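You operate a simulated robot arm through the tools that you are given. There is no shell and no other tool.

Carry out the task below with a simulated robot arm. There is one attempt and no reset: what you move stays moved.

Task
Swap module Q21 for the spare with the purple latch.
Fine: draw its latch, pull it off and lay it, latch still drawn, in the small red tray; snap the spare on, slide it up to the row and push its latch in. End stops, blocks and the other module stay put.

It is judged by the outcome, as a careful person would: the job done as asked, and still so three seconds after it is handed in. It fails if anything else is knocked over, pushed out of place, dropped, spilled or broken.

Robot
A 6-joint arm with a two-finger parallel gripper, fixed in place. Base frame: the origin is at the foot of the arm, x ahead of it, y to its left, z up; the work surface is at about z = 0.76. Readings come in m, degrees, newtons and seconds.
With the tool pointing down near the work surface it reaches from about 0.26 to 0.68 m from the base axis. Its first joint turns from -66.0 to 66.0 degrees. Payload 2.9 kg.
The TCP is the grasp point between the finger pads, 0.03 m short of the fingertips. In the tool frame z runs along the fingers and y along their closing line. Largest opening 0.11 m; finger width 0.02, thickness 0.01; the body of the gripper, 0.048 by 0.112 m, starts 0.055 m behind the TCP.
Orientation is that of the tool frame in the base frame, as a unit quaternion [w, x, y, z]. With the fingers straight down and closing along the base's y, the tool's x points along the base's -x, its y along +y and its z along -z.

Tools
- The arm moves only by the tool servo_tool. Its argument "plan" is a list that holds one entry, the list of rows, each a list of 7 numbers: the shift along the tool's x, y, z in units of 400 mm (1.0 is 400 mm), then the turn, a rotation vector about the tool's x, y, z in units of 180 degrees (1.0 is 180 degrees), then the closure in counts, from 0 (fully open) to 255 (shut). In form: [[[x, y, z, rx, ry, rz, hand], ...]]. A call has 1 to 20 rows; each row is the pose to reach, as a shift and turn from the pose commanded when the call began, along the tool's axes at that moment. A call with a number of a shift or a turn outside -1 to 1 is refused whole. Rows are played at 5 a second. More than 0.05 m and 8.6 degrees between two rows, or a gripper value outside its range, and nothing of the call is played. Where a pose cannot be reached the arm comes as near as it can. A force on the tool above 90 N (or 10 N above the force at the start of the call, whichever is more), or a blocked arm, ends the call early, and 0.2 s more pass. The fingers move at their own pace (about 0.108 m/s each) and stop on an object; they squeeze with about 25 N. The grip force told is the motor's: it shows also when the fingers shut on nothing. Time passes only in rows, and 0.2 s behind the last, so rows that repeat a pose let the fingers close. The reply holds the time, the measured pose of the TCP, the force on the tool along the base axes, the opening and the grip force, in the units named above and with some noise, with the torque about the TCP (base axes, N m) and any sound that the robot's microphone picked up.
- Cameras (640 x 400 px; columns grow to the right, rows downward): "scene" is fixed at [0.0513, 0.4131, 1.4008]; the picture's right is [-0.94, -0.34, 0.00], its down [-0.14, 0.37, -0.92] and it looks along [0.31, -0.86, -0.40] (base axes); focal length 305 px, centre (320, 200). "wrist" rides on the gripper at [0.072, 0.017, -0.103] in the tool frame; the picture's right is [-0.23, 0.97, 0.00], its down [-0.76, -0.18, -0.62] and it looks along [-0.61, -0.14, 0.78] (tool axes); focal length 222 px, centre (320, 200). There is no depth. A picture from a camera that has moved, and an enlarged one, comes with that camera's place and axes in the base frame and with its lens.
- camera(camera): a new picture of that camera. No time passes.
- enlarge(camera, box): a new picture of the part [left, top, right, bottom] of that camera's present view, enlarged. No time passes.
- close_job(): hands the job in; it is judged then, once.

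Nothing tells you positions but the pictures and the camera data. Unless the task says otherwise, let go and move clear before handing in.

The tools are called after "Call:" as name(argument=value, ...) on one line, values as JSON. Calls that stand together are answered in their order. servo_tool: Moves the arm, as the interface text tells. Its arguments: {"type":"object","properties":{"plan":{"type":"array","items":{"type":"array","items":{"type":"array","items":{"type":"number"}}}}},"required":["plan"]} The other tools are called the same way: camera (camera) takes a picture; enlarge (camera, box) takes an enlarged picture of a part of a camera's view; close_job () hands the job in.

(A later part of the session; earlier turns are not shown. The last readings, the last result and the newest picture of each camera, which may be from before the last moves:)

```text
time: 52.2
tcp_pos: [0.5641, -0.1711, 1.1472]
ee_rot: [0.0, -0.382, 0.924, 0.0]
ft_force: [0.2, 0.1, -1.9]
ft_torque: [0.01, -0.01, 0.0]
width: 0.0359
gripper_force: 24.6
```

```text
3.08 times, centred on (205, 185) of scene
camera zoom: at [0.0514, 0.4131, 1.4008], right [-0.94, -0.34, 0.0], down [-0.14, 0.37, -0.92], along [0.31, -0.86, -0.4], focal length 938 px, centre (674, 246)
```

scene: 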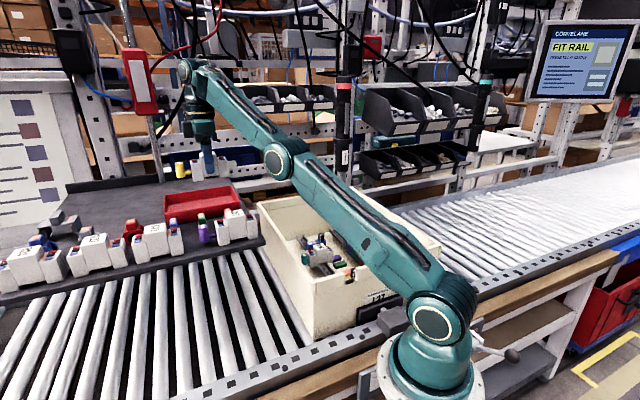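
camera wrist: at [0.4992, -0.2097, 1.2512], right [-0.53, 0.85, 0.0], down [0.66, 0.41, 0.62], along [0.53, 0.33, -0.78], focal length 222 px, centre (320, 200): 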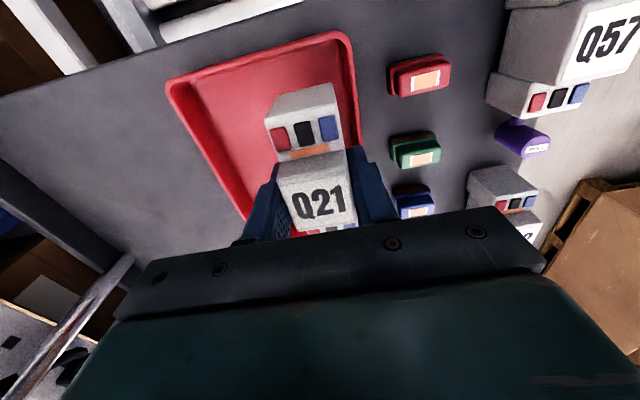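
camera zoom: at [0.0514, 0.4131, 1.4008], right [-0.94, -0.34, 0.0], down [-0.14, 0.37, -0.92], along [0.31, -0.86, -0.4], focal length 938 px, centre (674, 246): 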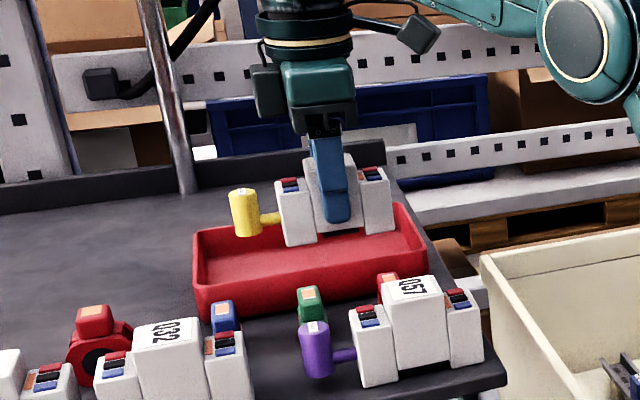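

The pose is well defined again (s=0.520, p=0.278). Shifting 17 mm/8 mm to centre over the tray and lowering to z≈1.12 (module bottom ~15 mm above the floor).

Call:
servo_tool(plan=[[[-0.01, -0.021, 0, 0, 0, 0, 255], [-0.02, -0.0425, 0.01, 0, 0, 0, 255], [-0.02, -0.0425, 0.04, 0, 0, 0, 255], [-0.02, -0.0425, 0.0675, 0, 0, 0, 255], [-0.02, -0.0425, 0.0675, 0, 0, 0, 255]]])

Call:
camera(camera="wrist")

Call:
enlarge(camera="scene", box=[150, 150, 260, 240])

```text
time: 53.4
tcp_pos: [0.579, -0.1777, 1.1202]
ee_rot: [0.0, -0.383, 0.924, 0.0]
ft_force: [0.0, 0.3, -2.1]
ft_torque: [0.02, 0.05, 0.03]
width: 0.0356
gripper_force: 25.5
```

```text
taken
camera wrist: at [0.5167, -0.2163, 1.224], right [-0.53, 0.85, 0.0], down [0.66, 0.41, 0.62], along [0.53, 0.33, -0.78], focal length 222 px, centre (320, 200)
```

wrist: 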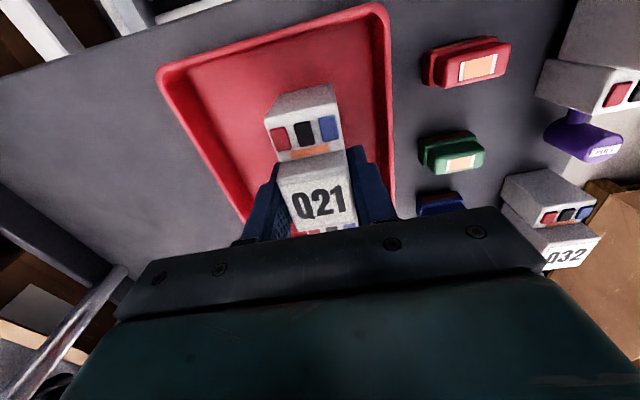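

```text
4.44 times, centred on (205, 195) of scene
camera zoom: at [0.0514, 0.4131, 1.4008], right [-0.94, -0.34, 0.0], down [-0.14, 0.37, -0.92], along [0.31, -0.86, -0.4], focal length 1356 px, centre (831, 222)
```

zoom: 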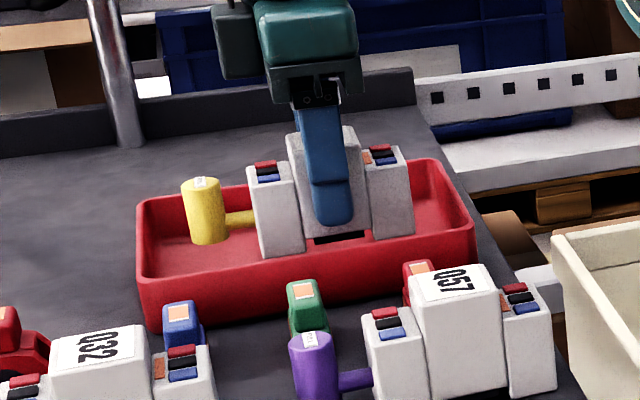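

Module is centred within the tray outline. Lowering gently toward the tray floor in small steps.

Call:
servo_tool(plan=[[[0, 0, 0.00625, 0, 0, 0, 255], [0, 0, 0.0125, 0, 0, 0, 255], [0, 0, 0.01875, 0, 0, 0, 255], [0, 0, 0.025, 0, 0, 0, 255], [0, 0, 0.025, 0, 0, 0, 255]]])

Call:
enlarge(camera="scene", box=[150, 150, 260, 240])

```text
time: 54.6
tcp_pos: [0.5799, -0.1776, 1.1117]
ee_rot: [0.0, -0.383, 0.924, -0.001]
ft_force: [-0.2, -0.8, -1.9]
ft_torque: [-0.01, 0.03, -0.01]
width: 0.0356
gripper_force: 24.7
```

```text
4.44 times, centred on (205, 195) of scene
camera zoom: at [0.0514, 0.4131, 1.4008], right [-0.94, -0.34, 0.0], down [-0.14, 0.37, -0.92], along [0.31, -0.86, -0.4], focal length 1356 px, centre (831, 222)
```

zoom: 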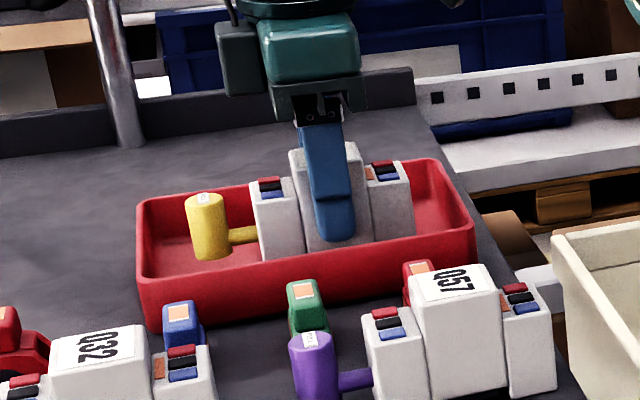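

Call:
servo_tool(plan=[[[0, 0, 0.005, 0, 0, 0, 255], [0, 0, 0.01, 0, 0, 0, 255], [0, 0, 0.01, 0, 0, 0, 255]]])

Call:
enlarge(camera="scene", box=[150, 150, 260, 240])

```text
time: 55.4
tcp_pos: [0.5804, -0.1766, 1.1069]
ee_rot: [0.0, -0.383, 0.924, 0.0]
ft_force: [-0.3, 0.3, -1.4]
ft_torque: [-0.02, 0.01, 0.02]
width: 0.0358
gripper_force: 24.9
```

```text
4.44 times, centred on (205, 195) of scene
camera zoom: at [0.0514, 0.4131, 1.4008], right [-0.94, -0.34, 0.0], down [-0.14, 0.37, -0.92], along [0.31, -0.86, -0.4], focal length 1356 px, centre (831, 222)
```

zoom: 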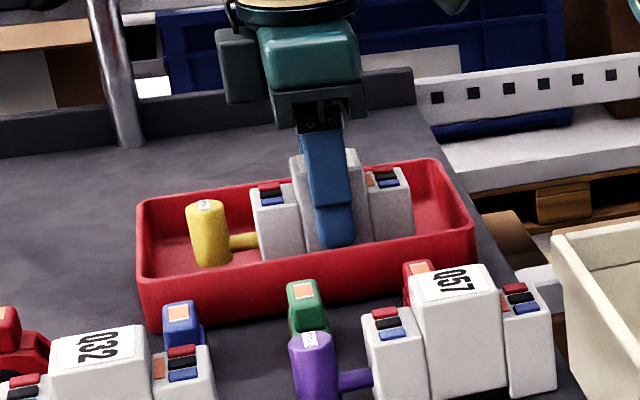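

Call:
servo_tool(plan=[[[0, 0, 0.005, 0, 0, 0, 255], [0, 0, 0.005, 0, 0, 0, 255]]])

Call:
servo_tool(plan=[[[0, 0, 0.005, 0, 0, 0, 255], [0, 0, 0.005, 0, 0, 0, 255]]])

Call:
enlarge(camera="scene", box=[150, 150, 260, 240])

```text
time: 56.0
tcp_pos: [0.5802, -0.1771, 1.1034]
ee_rot: [0.0, -0.383, 0.924, 0.0]
ft_force: [0.5, 0.8, -1.3]
ft_torque: [0.03, 0.04, 0.01]
width: 0.0356
gripper_force: 25.4
```

```text
time: 56.6
tcp_pos: [0.58, -0.1776, 1.1024]
ee_rot: [0.0, -0.383, 0.924, 0.0]
ft_force: [0.7, 0.7, -2.5]
ft_torque: [-0.03, -0.02, -0.02]
width: 0.0357
gripper_force: 24.2
```

```text
4.44 times, centred on (205, 195) of scene
camera zoom: at [0.0514, 0.4131, 1.4008], right [-0.94, -0.34, 0.0], down [-0.14, 0.37, -0.92], along [0.31, -0.86, -0.4], focal length 1356 px, centre (831, 222)
```

zoom: 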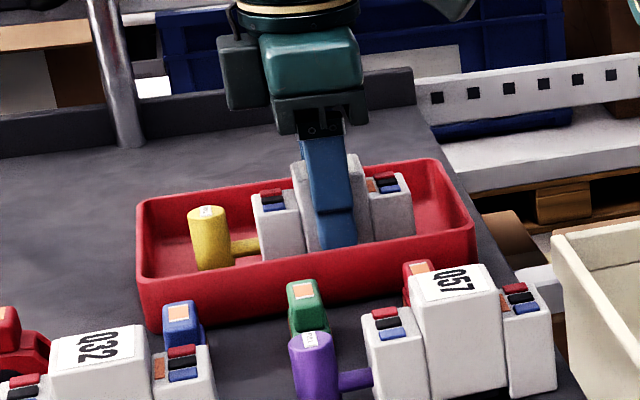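

Not touching yet; continuing in 2 mm steps.

Call:
servo_tool(plan=[[[0, 0, 0.005, 0, 0, 0, 255], [0, 0, 0.005, 0, 0, 0, 255]]])

Call:
servo_tool(plan=[[[0, 0, 0.005, 0, 0, 0, 255], [0, 0, 0.005, 0, 0, 0, 255]]])

Call:
enlarge(camera="scene", box=[150, 150, 260, 240])

```text
time: 57.2
tcp_pos: [0.5803, -0.1764, 1.1029]
ee_rot: [0.001, -0.383, 0.924, -0.002]
ft_force: [-1.1, 1.9, 10.5]
ft_torque: [0.21, 0.21, 0.03]
width: 0.0357
gripper_force: 25.0
```

```text
time: 57.8
tcp_pos: [0.5792, -0.1778, 1.0987]
ee_rot: [0.0, -0.383, 0.924, -0.001]
ft_force: [-0.5, 1.0, 18.7]
ft_torque: [0.06, 0.17, 0.0]
width: 0.0357
gripper_force: 25.5
```

```text
4.44 times, centred on (205, 195) of scene
camera zoom: at [0.051, 0.4132, 1.4008], right [-0.94, -0.34, 0.0], down [-0.14, 0.37, -0.92], along [0.31, -0.86, -0.4], focal length 1356 px, centre (831, 222)
```

zoom: 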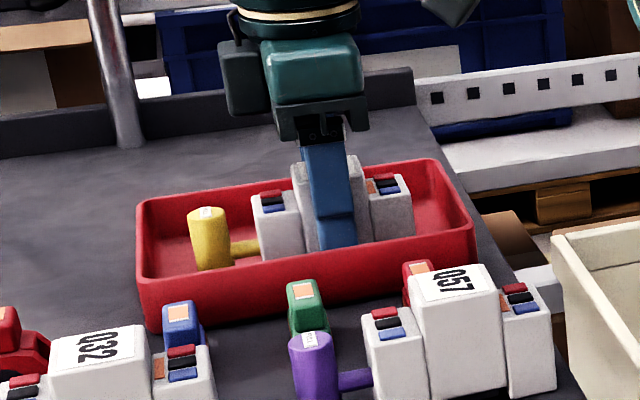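

Contact with the tray floor (force rises to ~19 N). Relieving 2.5 mm, then opening the fingers a little.

Call:
servo_tool(plan=[[[0, 0, -0.00625, 0, 0, 0, 255], [0, 0, -0.00625, 0, 0, 0, 255], [0, 0, -0.00625, 0, 0, 0, 165], [0, 0, -0.00625, 0, 0, 0, 150], [0, 0, -0.00625, 0, 0, 0, 150]]])

Call:
enlarge(camera="scene", box=[150, 150, 260, 240])

Call:
camera(camera="wrist")

```text
time: 59.0
tcp_pos: [0.5799, -0.1785, 1.101]
ee_rot: [-0.001, -0.384, 0.924, 0.0]
ft_force: [-0.6, 0.5, 0.4]
ft_torque: [0.01, -0.01, 0.0]
width: 0.0453
gripper_force: 0.0
```

```text
4.44 times, centred on (205, 195) of scene
camera zoom: at [0.0513, 0.4131, 1.4008], right [-0.94, -0.34, 0.0], down [-0.14, 0.37, -0.92], along [0.31, -0.86, -0.4], focal length 1356 px, centre (831, 222)
```

zoom: 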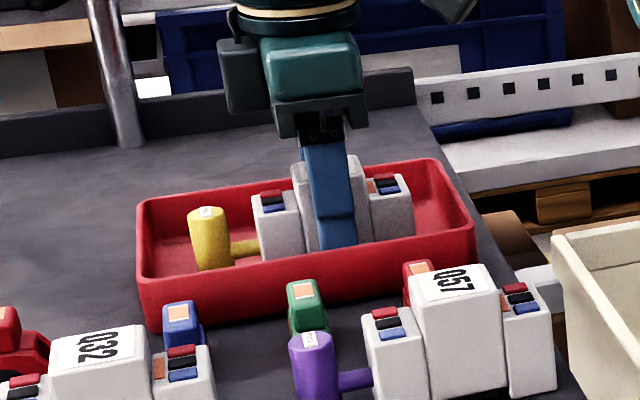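

```text
taken
camera wrist: at [0.5168, -0.2162, 1.2044], right [-0.53, 0.85, 0.0], down [0.66, 0.41, 0.62], along [0.53, 0.33, -0.78], focal length 222 px, centre (320, 200)
```

wrist: 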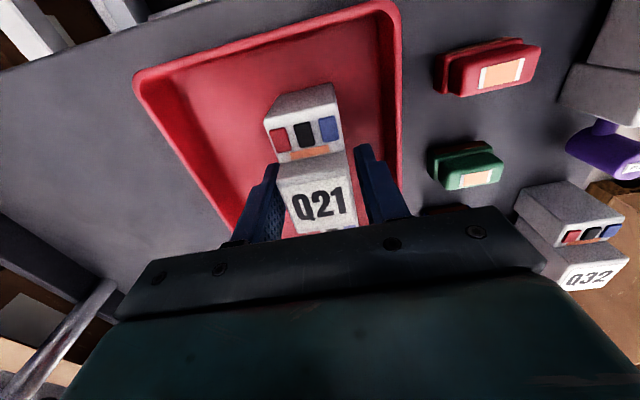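

Q21 stands released in the tray with its latch drawn. Rising straight up until clear, then moving over toward the spare Q57 at z≈1.22.

Call:
servo_tool(plan=[[[0, 0, -0.035, 0, 0, 0, 150], [0, 0, -0.07, 0, 0, 0, 150], [0, 0, -0.105, 0, 0, 0, 150], [0, 0, -0.135, 0, 0, 0, 150], [0, 0.05, -0.165, 0, 0, 0, 150], [0, 0.1, -0.195, 0, 0, 0, 150], [0, 0.15, -0.225, 0, 0, 0, 130], [0.02, 0.22, -0.25, 0, 0, 0, 120], [0.04, 0.29, -0.275, 0, 0, 0, 120], [0.07, 0.37, -0.3, 0, 0, 0, 120], [0.1, 0.44, -0.3, 0, 0, 0, 120], [0.1, 0.44, -0.3, 0, 0, 0, 120]]])

Call:
camera(camera="wrist")

Call:
camera(camera="scene")

Call:
enlarge(camera="scene", box=[150, 150, 260, 240])

```text
time: 61.6
tcp_pos: [0.4265, -0.0803, 1.2214]
ee_rot: [-0.001, -0.384, 0.924, 0.0]
ft_force: [0.2, 1.5, -0.6]
ft_torque: [-0.02, -0.03, 0.02]
width: 0.0581
gripper_force: 0.1
```

```text
taken
camera wrist: at [0.3638, -0.1196, 1.3247], right [-0.53, 0.85, 0.0], down [0.66, 0.41, 0.62], along [0.53, 0.33, -0.78], focal length 222 px, centre (320, 200)
```

wrist: 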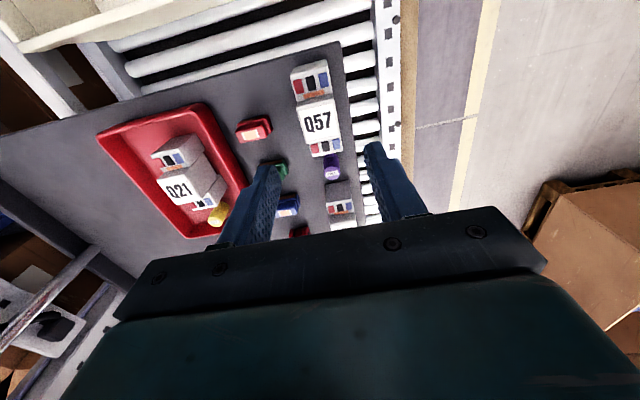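

```text
taken
```

scene: 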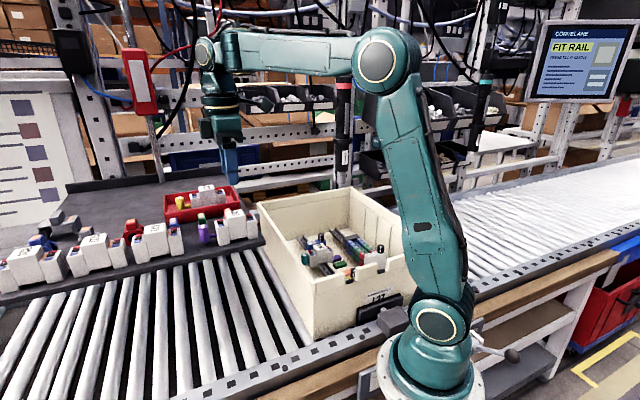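

```text
4.44 times, centred on (205, 195) of scene
camera zoom: at [0.0513, 0.4131, 1.4008], right [-0.94, -0.34, 0.0], down [-0.14, 0.37, -0.92], along [0.31, -0.86, -0.4], focal length 1356 px, centre (831, 222)
```

zoom: 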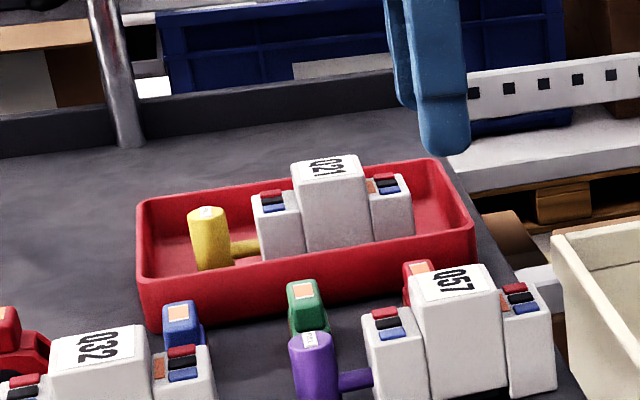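

Q21 rests upright in the tray with its latch drawn. Now measuring the spare Q57 from above.

Call:
enlarge(camera="wrist", box=[220, 40, 400, 220])

Call:
enlarge(camera="wrist", box=[270, 50, 360, 190])

```text
2.22 times, centred on (310, 130) of wrist
camera zoom: at [0.3638, -0.1196, 1.3247], right [-0.53, 0.85, 0.0], down [0.66, 0.41, 0.62], along [0.53, 0.33, -0.78], focal length 494 px, centre (342, 356)
```

zoom: 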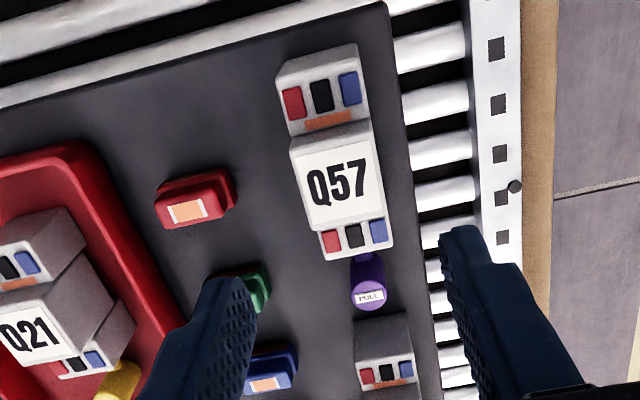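

```text
2.86 times, centred on (315, 120) of wrist
camera zoom: at [0.3638, -0.1196, 1.3247], right [-0.53, 0.85, 0.0], down [0.66, 0.41, 0.62], along [0.53, 0.33, -0.78], focal length 635 px, centre (334, 429)
```

zoom: 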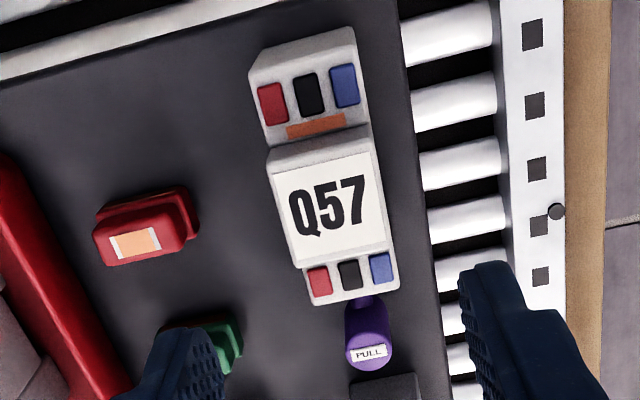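

Q57: block centre at s≈0.360, p≈0.247, purple knob drawn the same 68 mm offset as Q21's drawn knob. Descending to a deep grip at z≈1.095.

Call:
servo_tool(plan=[[[-0.0045, -0.004, 0.05, 0, 0, 0, 120], [-0.0045, -0.004, 0.11, 0, 0, 0, 120], [-0.0045, -0.004, 0.17, 0, 0, 0, 120], [-0.0045, -0.004, 0.22, 0, 0, 0, 120], [-0.0045, -0.004, 0.27, 0, 0, 0, 120], [-0.0045, -0.004, 0.3, 0, 0, 0, 120], [-0.0045, -0.004, 0.316, 0, 0, 0, 120], [-0.0045, -0.004, 0.316, 0, 0, 0, 120]]])

Call:
enlarge(camera="wrist", box=[200, 60, 460, 240])

Call:
enlarge(camera="scene", box=[180, 150, 290, 250])

```text
time: 63.4
tcp_pos: [0.4295, -0.0804, 1.0945]
ee_rot: [-0.001, -0.383, 0.924, 0.0]
ft_force: [0.8, 0.3, -0.2]
ft_torque: [0.01, 0.0, -0.04]
width: 0.0581
gripper_force: 0.1
```

```text
2.22 times, centred on (330, 150) of wrist
camera zoom: at [0.3662, -0.1199, 1.1978], right [-0.53, 0.85, 0.0], down [0.66, 0.41, 0.62], along [0.53, 0.33, -0.78], focal length 494 px, centre (298, 311)
```

zoom: 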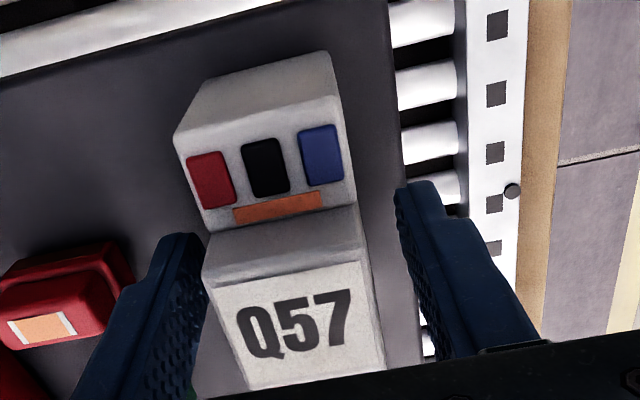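

```text
4.00 times, centred on (235, 200) of scene
camera zoom: at [0.0514, 0.4131, 1.4008], right [-0.94, -0.34, 0.0], down [-0.14, 0.37, -0.92], along [0.31, -0.86, -0.4], focal length 1220 px, centre (660, 200)
```

zoom: 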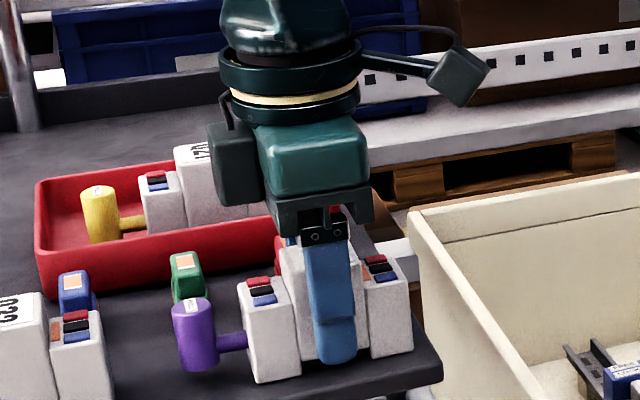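

Fingers straddle Q57. Closing slowly.

Call:
servo_tool(plan=[[[0, 0, 0, 0, 0, 0, 150], [0, 0, 0, 0, 0, 0, 165], [0, 0, 0, 0, 0, 0, 180], [0, 0, 0, 0, 0, 0, 255], [0, 0, 0, 0, 0, 0, 255], [0, 0, 0, 0, 0, 0, 255]]])

Call:
enlarge(camera="wrist", box=[200, 60, 460, 240])

```text
time: 64.8
tcp_pos: [0.4286, -0.0806, 1.0942]
ee_rot: [0.0, -0.383, 0.924, 0.0]
ft_force: [-0.8, -0.3, 0.5]
ft_torque: [0.04, -0.03, 0.02]
width: 0.0358
gripper_force: 25.1
```

```text
2.22 times, centred on (330, 150) of wrist
camera zoom: at [0.3662, -0.12, 1.1981], right [-0.53, 0.85, 0.0], down [0.66, 0.41, 0.62], along [0.53, 0.33, -0.78], focal length 494 px, centre (298, 311)
```

zoom: 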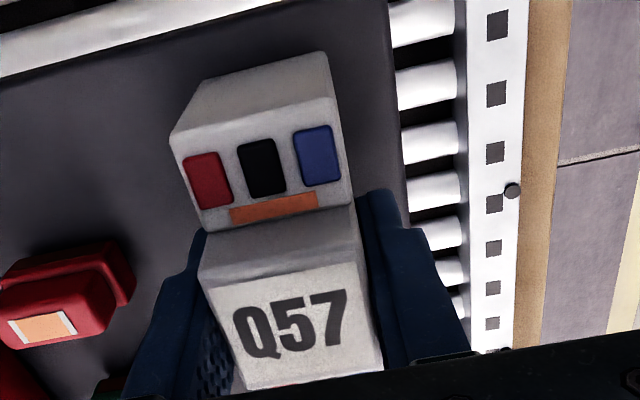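

Q57 gripped securely. Lifting it 100 mm and carrying it over the box to s≈0.40, p≈0 (clear of the driver).

Call:
servo_tool(plan=[[[0, 0, -0.03, 0, 0, 0, 255], [0, 0, -0.08, 0, 0, 0, 255], [0, 0, -0.14, 0, 0, 0, 255], [0, 0, -0.2, 0, 0, 0, 255], [0, 0, -0.25, 0, 0, 0, 255], [0.07, -0.01, -0.26, 0, 0, 0, 255], [0.15, -0.025, -0.26, 0, 0, 0, 255], [0.23, -0.04, -0.26, 0, 0, 0, 255], [0.31, -0.05, -0.26, 0, 0, 0, 255], [0.39, -0.065, -0.26, 0, 0, 0, 255], [0.47, -0.08, -0.26, 0, 0, 0, 255], [0.55, -0.09, -0.26, 0, 0, 0, 255], [0.615, -0.1, -0.26, 0, 0, 0, 255], [0.615, -0.1, -0.26, 0, 0, 0, 255]]])

Call:
camera(camera="wrist")

Call:
camera(camera="scene")

```text
time: 67.8
tcp_pos: [0.2834, -0.2841, 1.1996]
ee_rot: [-0.001, -0.383, 0.924, 0.0]
ft_force: [0.2, -0.1, -0.4]
ft_torque: [0.0, 0.03, 0.02]
width: 0.0357
gripper_force: 25.4
```

```text
taken
camera wrist: at [0.2203, -0.3223, 1.3029], right [-0.53, 0.85, 0.0], down [0.66, 0.41, 0.62], along [0.53, 0.33, -0.78], focal length 222 px, centre (320, 200)
```

wrist: 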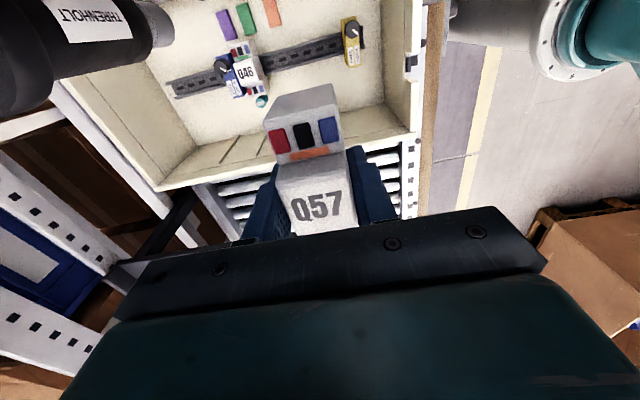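

```text
taken
```

scene: 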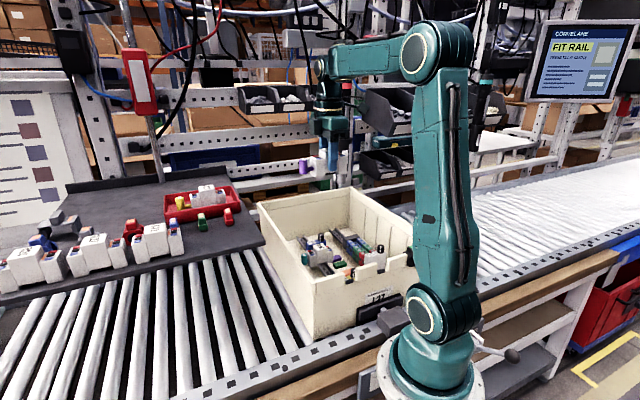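

Q57 is over the box. Descending to z≈0.92 and moving above the insertion spot (s≈0.443), same pose where Q21 was lifted.

Call:
servo_tool(plan=[[[0, 0, 0.08, 0, 0, 0, 255], [0, 0, 0.16, 0, 0, 0, 255], [0, 0, 0.24, 0, 0, 0, 255], [0, 0, 0.32, 0, 0, 0, 255], [0, 0, 0.4, 0, 0, 0, 255], [0, 0, 0.48, 0, 0, 0, 255], [0, 0, 0.56, 0, 0, 0, 255], [0, 0, 0.63, 0, 0, 0, 255], [0, 0, 0.68, 0, 0, 0, 255], [0.03, -0.035, 0.69, 0, 0, 0, 255], [0.06, -0.07, 0.7, 0, 0, 0, 255], [0.0815, -0.1055, 0.7, 0, 0, 0, 255], [0.0815, -0.1055, 0.7, 0, 0, 0, 255]]])

Call:
camera(camera="wrist")

Call:
enlarge(camera="scene", box=[300, 190, 360, 290])

```text
time: 70.6
tcp_pos: [0.2898, -0.3363, 0.9181]
ee_rot: [0.0, -0.384, 0.923, 0.001]
ft_force: [0.1, -0.9, -2.1]
ft_torque: [0.03, -0.03, 0.02]
width: 0.0356
gripper_force: 25.1
```

```text
taken
camera wrist: at [0.2271, -0.3754, 1.0222], right [-0.53, 0.85, 0.0], down [0.66, 0.41, 0.62], along [0.53, 0.33, -0.78], focal length 222 px, centre (320, 200)
```

wrist: 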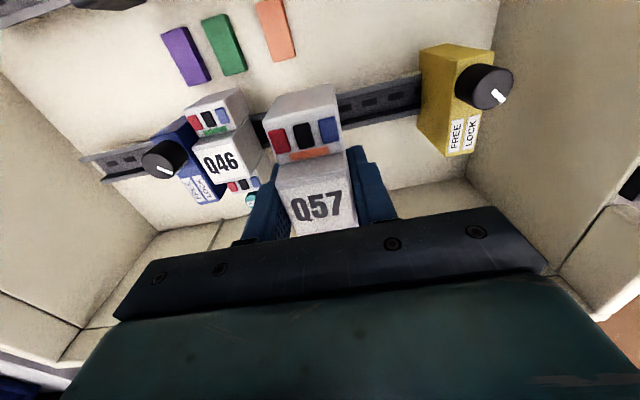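

```text
4.00 times, centred on (330, 240) of scene
camera zoom: at [0.0514, 0.413, 1.4008], right [-0.94, -0.34, 0.0], down [-0.14, 0.37, -0.92], along [0.31, -0.86, -0.4], focal length 1220 px, centre (280, 40)
```

zoom: 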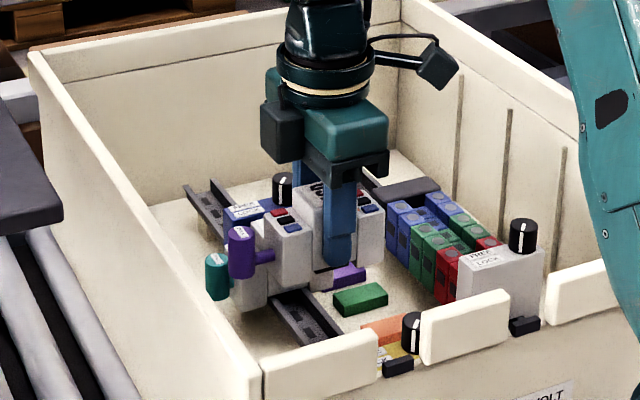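

Call:
enlarge(camera="wrist", box=[200, 60, 460, 240])

Call:
enlarge(camera="wrist", box=[250, 60, 370, 240])

```text
2.22 times, centred on (330, 150) of wrist
camera zoom: at [0.2271, -0.3754, 1.0222], right [-0.53, 0.85, 0.0], down [0.66, 0.41, 0.62], along [0.53, 0.33, -0.78], focal length 494 px, centre (298, 311)
```

zoom: 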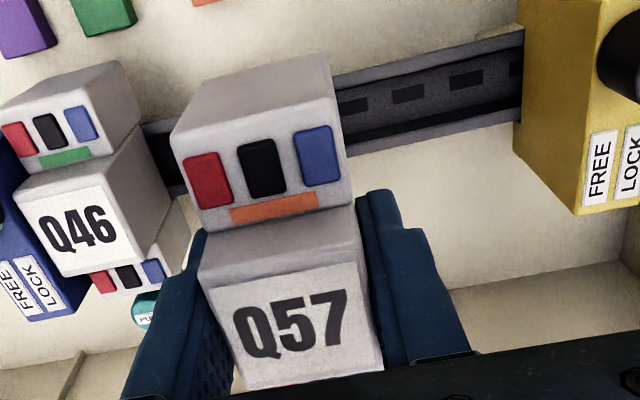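

```text
2.22 times, centred on (310, 150) of wrist
camera zoom: at [0.2271, -0.3754, 1.0222], right [-0.53, 0.85, 0.0], down [0.66, 0.41, 0.62], along [0.53, 0.33, -0.78], focal length 494 px, centre (342, 311)
```

zoom: 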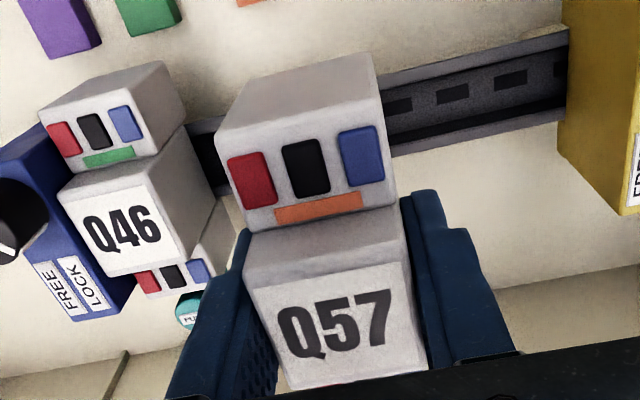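

Relative to the gripper, Q57 sits the same as Q21 did in p (within ~0.5 mm) and ~3 mm deeper, so the current p aligns it with the rail. Descending to just above the rail.

Call:
servo_tool(plan=[[[0, 0, 0.03, 0, 0, 0, 255], [0, 0, 0.06, 0, 0, 0, 255], [0, 0, 0.09, 0, 0, 0, 255], [0, 0, 0.115, 0, 0, 0, 255], [0, 0, 0.13, 0, 0, 0, 255], [0, 0, 0.13, 0, 0, 0, 255]]])

Call:
enlarge(camera="wrist", box=[200, 60, 460, 240])

Call:
enlarge(camera="scene", box=[305, 215, 355, 285])

```text
time: 72.0
tcp_pos: [0.291, -0.3367, 0.8663]
ee_rot: [0.0, -0.383, 0.924, 0.001]
ft_force: [0.5, 0.9, -2.2]
ft_torque: [-0.02, 0.01, -0.01]
width: 0.0354
gripper_force: 25.0
```

```text
2.22 times, centred on (330, 150) of wrist
camera zoom: at [0.2274, -0.3754, 0.9704], right [-0.53, 0.85, 0.0], down [0.66, 0.41, 0.62], along [0.53, 0.33, -0.78], focal length 494 px, centre (298, 311)
```

zoom: 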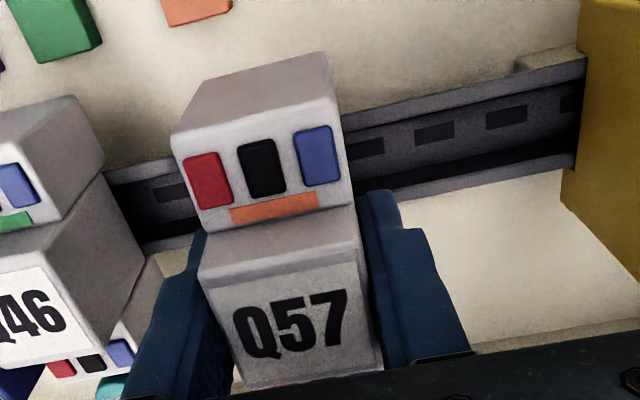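

```text
5.71 times, centred on (330, 250) of scene
camera zoom: at [0.0514, 0.4131, 1.4008], right [-0.94, -0.34, 0.0], down [-0.14, 0.37, -0.92], along [0.31, -0.86, -0.4], focal length 1743 px, centre (263, -86)
```

zoom: 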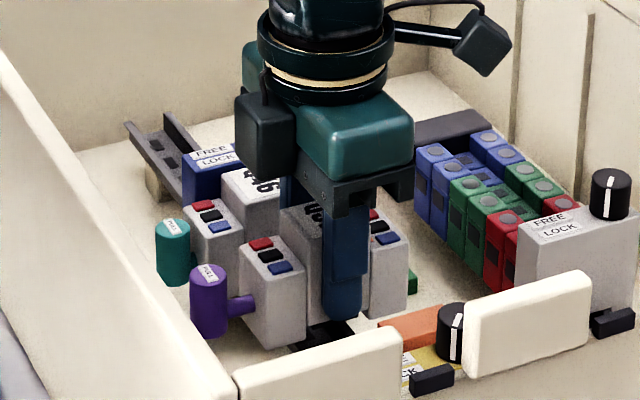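

Still free-hanging above the rail. Lowering slowly in small steps to meet the rail.

Call:
servo_tool(plan=[[[0, 0, 0.00625, 0, 0, 0, 255], [0, 0, 0.0125, 0, 0, 0, 255], [0, 0, 0.01875, 0, 0, 0, 255], [0, 0, 0.025, 0, 0, 0, 255], [0, 0, 0.025, 0, 0, 0, 255]]])

Call:
servo_tool(plan=[[[0, 0, 0.005, 0, 0, 0, 255], [0, 0, 0.01, 0, 0, 0, 255], [0, 0, 0.01, 0, 0, 0, 255]]])

Call:
enlarge(camera="wrist", box=[200, 60, 460, 240])

```text
time: 73.2
tcp_pos: [0.2914, -0.3354, 0.8562]
ee_rot: [0.0, -0.383, 0.924, 0.0]
ft_force: [0.8, 1.6, -1.4]
ft_torque: [-0.01, 0.0, -0.01]
width: 0.0358
gripper_force: 25.4
```

```text
time: 74.0
tcp_pos: [0.2915, -0.3354, 0.8531]
ee_rot: [-0.001, -0.383, 0.924, 0.0]
ft_force: [0.1, 0.2, -2.0]
ft_torque: [-0.03, 0.02, 0.01]
width: 0.0358
gripper_force: 25.1
```

```text
2.22 times, centred on (330, 150) of wrist
camera zoom: at [0.2278, -0.3753, 0.9563], right [-0.53, 0.85, 0.0], down [0.66, 0.41, 0.62], along [0.53, 0.33, -0.78], focal length 494 px, centre (298, 311)
```

zoom: 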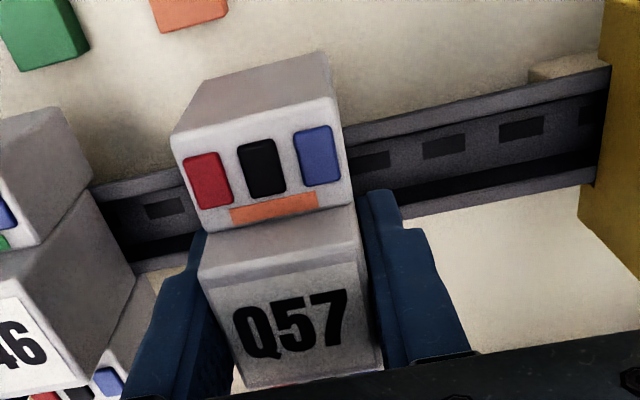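

Readings suggest p has drifted about +1.5 mm relative to Q21's seated pose; correcting that before seating, then lowering further.

Call:
servo_tool(plan=[[[0.0038, 0, 0, 0, 0, 0, 255], [0.0038, 0, 0, 0, 0, 0, 255]]])

Call:
servo_tool(plan=[[[0, 0, 0.005, 0, 0, 0, 255], [0, 0, 0.01, 0, 0, 0, 255], [0, 0, 0.01, 0, 0, 0, 255]]])

Call:
enlarge(camera="wrist", box=[200, 60, 460, 240])

```text
time: 74.6
tcp_pos: [0.2901, -0.3379, 0.8527]
ee_rot: [0.0, -0.383, 0.924, 0.001]
ft_force: [-0.3, 0.3, -2.3]
ft_torque: [-0.02, 0.01, -0.01]
width: 0.0359
gripper_force: 24.8
```

```text
time: 75.4
tcp_pos: [0.2904, -0.3375, 0.849]
ee_rot: [0.0, -0.382, 0.924, 0.0]
ft_force: [0.3, -0.5, -1.5]
ft_torque: [-0.01, -0.01, 0.0]
width: 0.0359
gripper_force: 24.8
```

```text
2.22 times, centred on (330, 150) of wrist
camera zoom: at [0.2268, -0.3763, 0.9523], right [-0.53, 0.85, 0.0], down [0.66, 0.41, 0.62], along [0.53, 0.33, -0.78], focal length 494 px, centre (298, 311)
```

zoom: 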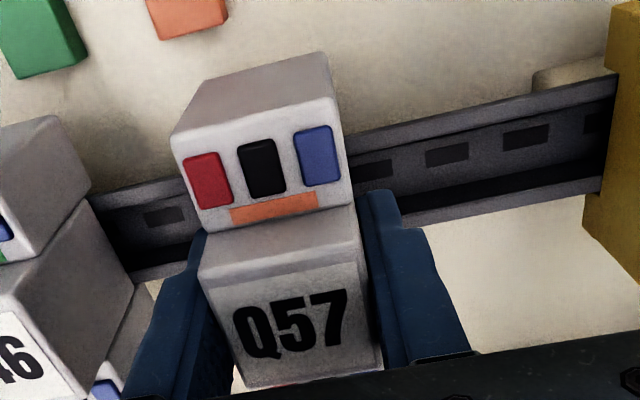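

Call:
servo_tool(plan=[[[0, 0, 0.005, 0, 0, 0, 255], [0, 0, 0.005, 0, 0, 0, 255]]])

Call:
servo_tool(plan=[[[0, 0, 0.005, 0, 0, 0, 255], [0, 0, 0.005, 0, 0, 0, 255]]])

Call:
enlarge(camera="wrist", box=[200, 60, 460, 240])

```text
time: 76.0
tcp_pos: [0.29, -0.3374, 0.8469]
ee_rot: [0.0, -0.382, 0.924, 0.0]
ft_force: [0.5, 0.3, -1.4]
ft_torque: [0.0, 0.0, -0.02]
width: 0.0358
gripper_force: 25.0
```

```text
time: 76.6
tcp_pos: [0.2884, -0.3371, 0.8435]
ee_rot: [-0.001, -0.383, 0.924, 0.001]
ft_force: [1.9, -4.9, -19.4]
ft_torque: [-0.29, -0.22, 0.05]
width: 0.0357
gripper_force: 25.2
```

```text
2.22 times, centred on (330, 150) of wrist
camera zoom: at [0.2267, -0.3763, 0.9468], right [-0.53, 0.85, 0.0], down [0.67, 0.41, 0.62], along [0.53, 0.33, -0.78], focal length 494 px, centre (298, 311)
```

zoom: 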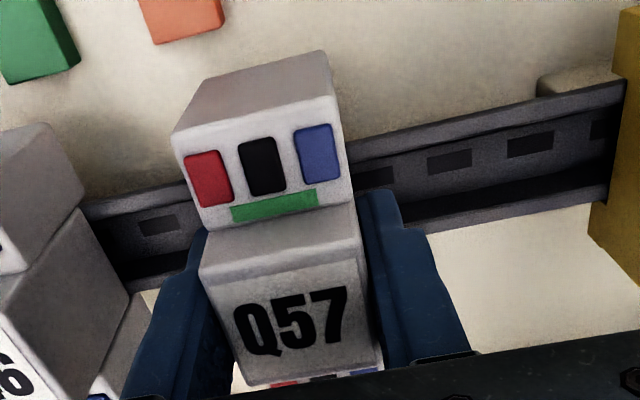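

The strip turned green — Q57 has snapped on the rail. The tool is being pulled down slightly (-19 N), so I'll lower ~1.5 mm to relieve it.

Call:
servo_tool(plan=[[[0, 0, 0.00375, 0, 0, 0, 255], [0, 0, 0.00375, 0, 0, 0, 255]]])

Call:
enlarge(camera="wrist", box=[200, 60, 460, 240])

Call:
enlarge(camera="scene", box=[305, 215, 355, 285])

```text
time: 77.2
tcp_pos: [0.29, -0.3369, 0.8434]
ee_rot: [-0.001, -0.383, 0.924, 0.002]
ft_force: [-3.7, 0.4, -11.8]
ft_torque: [0.01, 0.09, -0.01]
width: 0.0357
gripper_force: 25.0
```

```text
2.22 times, centred on (330, 150) of wrist
camera zoom: at [0.2262, -0.3759, 0.9467], right [-0.53, 0.85, 0.0], down [0.67, 0.41, 0.62], along [0.53, 0.33, -0.78], focal length 494 px, centre (298, 311)
```

zoom: 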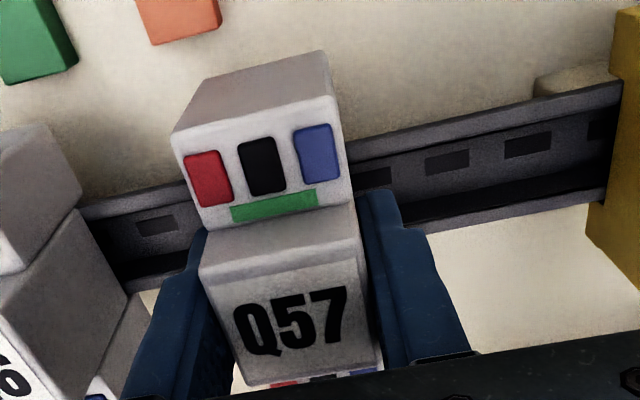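

```text
5.71 times, centred on (330, 250) of scene
camera zoom: at [0.0514, 0.413, 1.4009], right [-0.94, -0.34, 0.0], down [-0.14, 0.37, -0.92], along [0.31, -0.86, -0.4], focal length 1743 px, centre (263, -86)
```

zoom: 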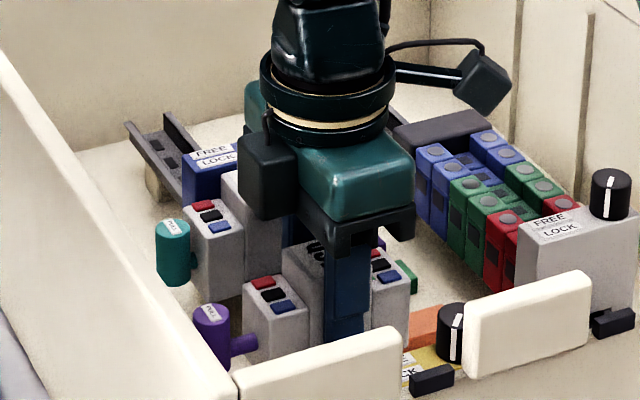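

Call:
servo_tool(plan=[[[0, 0, 0.004, 0, 0, 0, 255], [0, 0, 0.004, 0, 0, 0, 255]]])

Call:
servo_tool(plan=[[[0, 0, 0.0015, 0, 0, 0, 255], [0, 0, 0.0015, 0, 0, 0, 255]]])

```text
time: 77.8
tcp_pos: [0.2914, -0.3394, 0.8434]
ee_rot: [0.0, -0.383, 0.924, -0.003]
ft_force: [-3.8, 1.1, 8.9]
ft_torque: [0.22, 0.25, 0.01]
width: 0.0358
gripper_force: 25.2
```

```text
time: 78.4
tcp_pos: [0.2905, -0.3373, 0.842]
ee_rot: [0.0, -0.383, 0.924, -0.003]
ft_force: [-0.2, -1.3, 22.1]
ft_torque: [0.13, 0.15, 0.02]
width: 0.0361
gripper_force: 25.1
```

Pressing now reads +22 N, so it's fully seated. Relieving slightly and releasing the grip, then checking the seating.

Call:
servo_tool(plan=[[[0, 0, -0.002, 0, 0, 0, 255], [0, 0, -0.002, 0, 0, 0, 160], [0, 0, -0.002, 0, 0, 0, 140], [0, 0, -0.002, 0, 0, 0, 135], [0, 0, -0.002, 0, 0, 0, 135]]])

Call:
enlarge(camera="wrist", box=[200, 60, 460, 240])

```text
time: 79.6
tcp_pos: [0.2893, -0.3369, 0.8417]
ee_rot: [0.0, -0.383, 0.924, 0.0]
ft_force: [0.0, -0.2, 0.1]
ft_torque: [-0.02, -0.04, 0.03]
width: 0.0517
gripper_force: 0.0
```

```text
2.22 times, centred on (330, 150) of wrist
camera zoom: at [0.2266, -0.3764, 0.9456], right [-0.53, 0.85, 0.0], down [0.66, 0.41, 0.62], along [0.53, 0.33, -0.78], focal length 494 px, centre (298, 311)
```

zoom: 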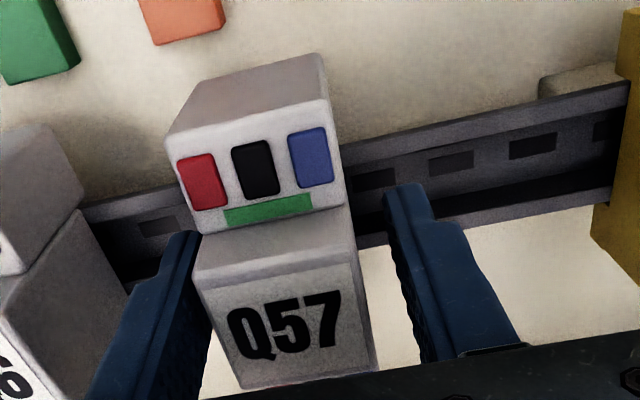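

Seated (green) and released. Now rising, closing the fingers, and coming down on the robot side of Q57 to push it along the rail toward Q46.

Call:
servo_tool(plan=[[[0, 0, -0.05, 0, 0, 0, 135], [0, 0, -0.11, 0, 0, 0, 135], [0, 0, -0.17, 0, 0, 0, 135], [0, 0.05, -0.175, 0, 0, 0, 255], [0, 0.1145, -0.175, 0, 0, 0, 255], [0, 0.1145, -0.175, 0, 0, 0, 255], [0, 0.1145, -0.175, 0, 0, 0, 255]]])

Call:
camera(camera="wrist")

Call:
enlarge(camera="scene", box=[300, 200, 360, 290])

```text
time: 81.2
tcp_pos: [0.2565, -0.3059, 0.9107]
ee_rot: [0.0, -0.382, 0.924, 0.001]
ft_force: [-0.5, -0.3, 0.4]
ft_torque: [0.02, -0.02, -0.03]
width: 0.0004
gripper_force: 24.4
```

```text
taken
camera wrist: at [0.1938, -0.3446, 1.0156], right [-0.53, 0.85, 0.0], down [0.66, 0.41, 0.62], along [0.53, 0.33, -0.78], focal length 222 px, centre (320, 200)
```

wrist: 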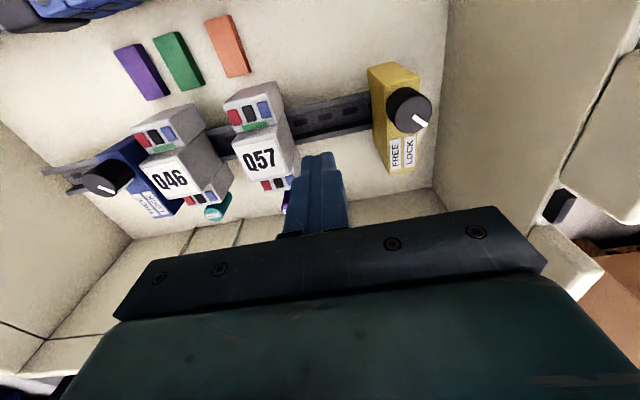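

```text
4.44 times, centred on (330, 245) of scene
camera zoom: at [0.0513, 0.4131, 1.4008], right [-0.94, -0.34, 0.0], down [-0.14, 0.37, -0.92], along [0.31, -0.86, -0.4], focal length 1356 px, centre (276, 0)
```

zoom: 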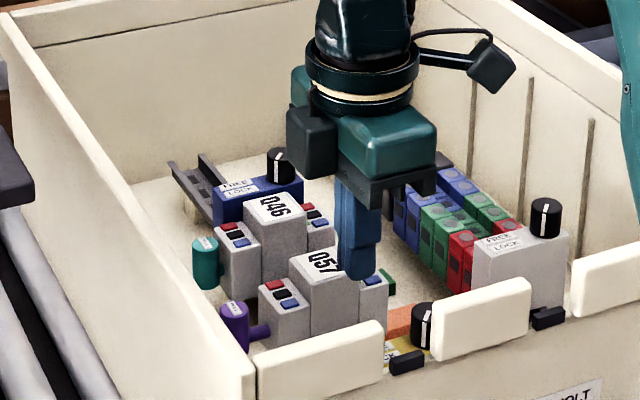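

Q57 sits straight on the rail. Descending to z≈0.85 behind it, then pushing toward Q46 — first most of the distance, slowly.

Call:
servo_tool(plan=[[[0, 0, 0.04, 0, 0, 0, 255], [0, 0, 0.08, 0, 0, 0, 255], [0, 0, 0.12, 0, 0, 0, 255], [0, 0, 0.1518, 0, 0, 0, 255], [0, -0.0125, 0.1518, 0, 0, 0, 255], [0, -0.025, 0.1518, 0, 0, 0, 255], [0, -0.0375, 0.1518, 0, 0, 0, 255], [0, -0.05, 0.1518, 0, 0, 0, 255], [0, -0.0625, 0.1518, 0, 0, 0, 255], [0, -0.075, 0.1518, 0, 0, 0, 255], [0, -0.075, 0.1518, 0, 0, 0, 255]]])

Call:
camera(camera="wrist")

Call:
enlarge(camera="scene", box=[300, 200, 360, 290])

```text
time: 83.6
tcp_pos: [0.278, -0.3256, 0.8512]
ee_rot: [0.0, -0.382, 0.924, -0.001]
ft_force: [-1.5, 2.0, -0.9]
ft_torque: [-0.04, -0.02, 0.0]
width: 0.0002
gripper_force: 24.5
```

```text
taken
camera wrist: at [0.2153, -0.3652, 0.9549], right [-0.53, 0.85, 0.0], down [0.66, 0.41, 0.62], along [0.53, 0.33, -0.78], focal length 222 px, centre (320, 200)
```

wrist: 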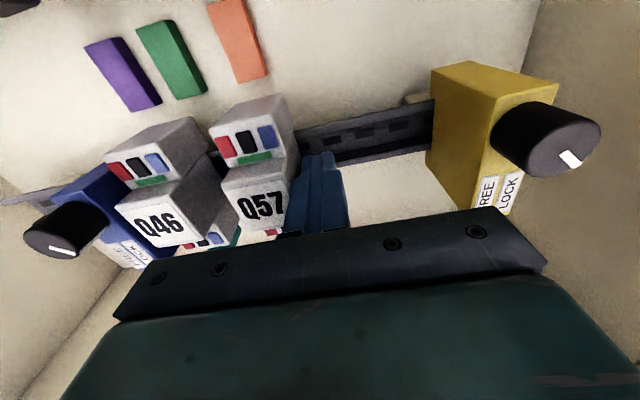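

```text
4.44 times, centred on (330, 245) of scene
camera zoom: at [0.0513, 0.4131, 1.4008], right [-0.94, -0.34, 0.0], down [-0.14, 0.37, -0.92], along [0.31, -0.86, -0.4], focal length 1356 px, centre (276, 0)
```

zoom: 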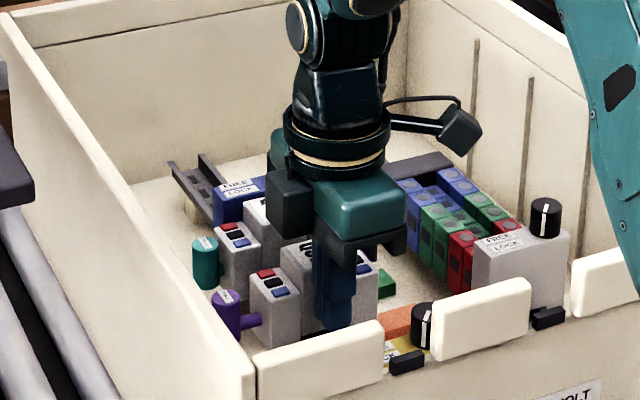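

Pushing with only ~2.5 N; Q57 slides along. Continuing another 20 mm.

Call:
servo_tool(plan=[[[0, -0.0085, 0, 0, 0, 0, 255], [0, -0.017, 0, 0, 0, 0, 255], [0, -0.0255, 0, 0, 0, 0, 255], [0, -0.034, 0, 0, 0, 0, 255], [0, -0.0425, 0, 0, 0, 0, 255], [0, -0.05, 0, 0, 0, 0, 255], [0, -0.05, 0, 0, 0, 0, 255]]])

Call:
enlarge(camera="wrist", box=[140, 60, 400, 240])

Call:
enlarge(camera="scene", box=[300, 200, 360, 290])

```text
time: 85.2
tcp_pos: [0.2933, -0.3401, 0.8502]
ee_rot: [0.0, -0.382, 0.924, 0.0]
ft_force: [-2.7, 0.5, 1.1]
ft_torque: [-0.01, -0.01, 0.01]
width: 0.0001
gripper_force: 24.8
```

```text
2.22 times, centred on (270, 150) of wrist
camera zoom: at [0.2298, -0.3793, 0.9547], right [-0.53, 0.85, 0.0], down [0.66, 0.41, 0.62], along [0.53, 0.33, -0.78], focal length 494 px, centre (431, 311)
```

zoom: 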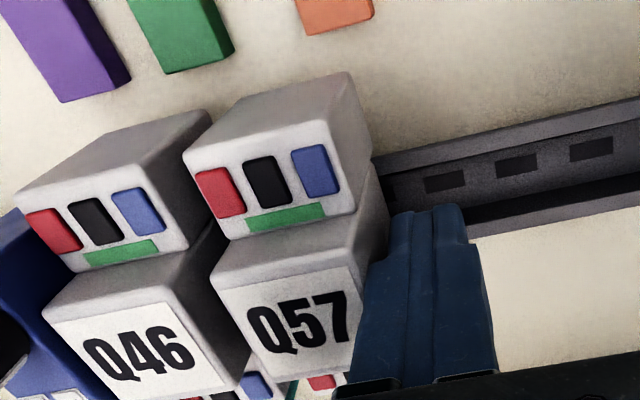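

```text
4.44 times, centred on (330, 245) of scene
camera zoom: at [0.0513, 0.4131, 1.4008], right [-0.94, -0.34, 0.0], down [-0.14, 0.37, -0.92], along [0.31, -0.86, -0.4], focal length 1356 px, centre (276, 0)
```

zoom: 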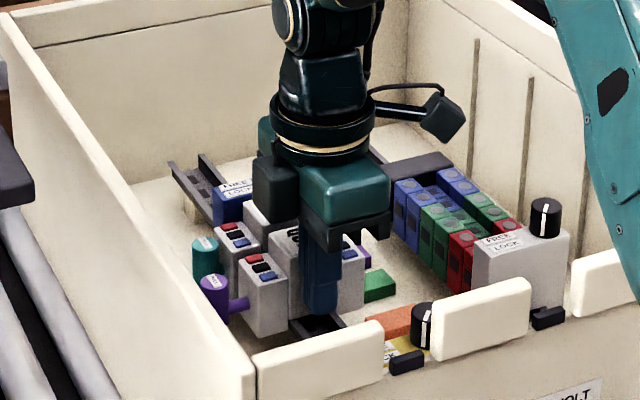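

A small gap remains. Continuing in 1.5 mm steps, watching force.

Call:
servo_tool(plan=[[[0, -0.0038, 0, 0, 0, 0, 255], [0, -0.0075, 0, 0, 0, 0, 255], [0, -0.0113, 0, 0, 0, 0, 255], [0, -0.0113, 0, 0, 0, 0, 255]]])

Call:
enlarge(camera="wrist", box=[140, 60, 400, 240])

```text
time: 86.2
tcp_pos: [0.2963, -0.3441, 0.8509]
ee_rot: [0.0, -0.382, 0.924, 0.0]
ft_force: [-1.8, 1.9, -0.5]
ft_torque: [0.02, -0.03, -0.02]
width: 0.0
gripper_force: 24.8
```

```text
2.22 times, centred on (270, 150) of wrist
camera zoom: at [0.2331, -0.3825, 0.9545], right [-0.53, 0.85, 0.0], down [0.66, 0.41, 0.62], along [0.53, 0.33, -0.78], focal length 494 px, centre (431, 311)
```

zoom: 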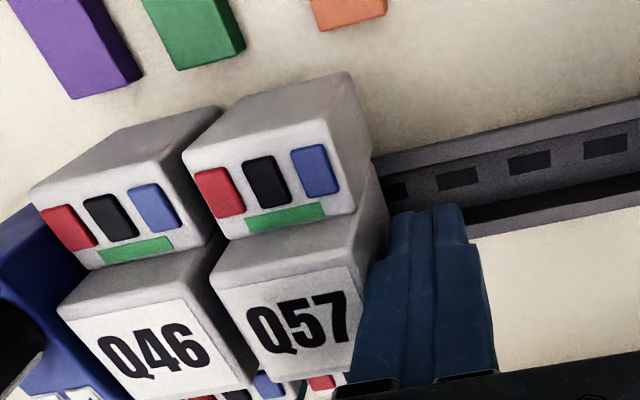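

Call:
servo_tool(plan=[[[0, -0.0038, 0, 0, 0, 0, 255], [0, -0.0075, 0, 0, 0, 0, 255], [0, -0.0075, 0, 0, 0, 0, 255]]])

Call:
enlarge(camera="wrist", box=[140, 60, 400, 240])

```text
time: 87.0
tcp_pos: [0.2985, -0.3454, 0.8524]
ee_rot: [0.0, -0.382, 0.924, 0.0]
ft_force: [-1.9, 1.2, -1.1]
ft_torque: [-0.01, -0.03, -0.03]
width: 0.0
gripper_force: 25.6
```

```text
2.22 times, centred on (270, 150) of wrist
camera zoom: at [0.2352, -0.3846, 0.9547], right [-0.53, 0.85, 0.0], down [0.66, 0.41, 0.62], along [0.53, 0.33, -0.78], focal length 494 px, centre (431, 311)
```

zoom: 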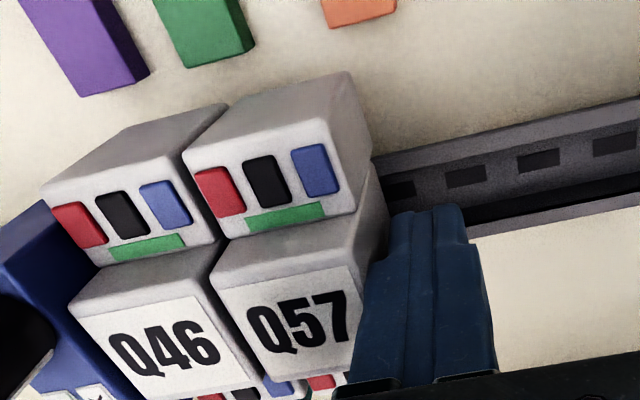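

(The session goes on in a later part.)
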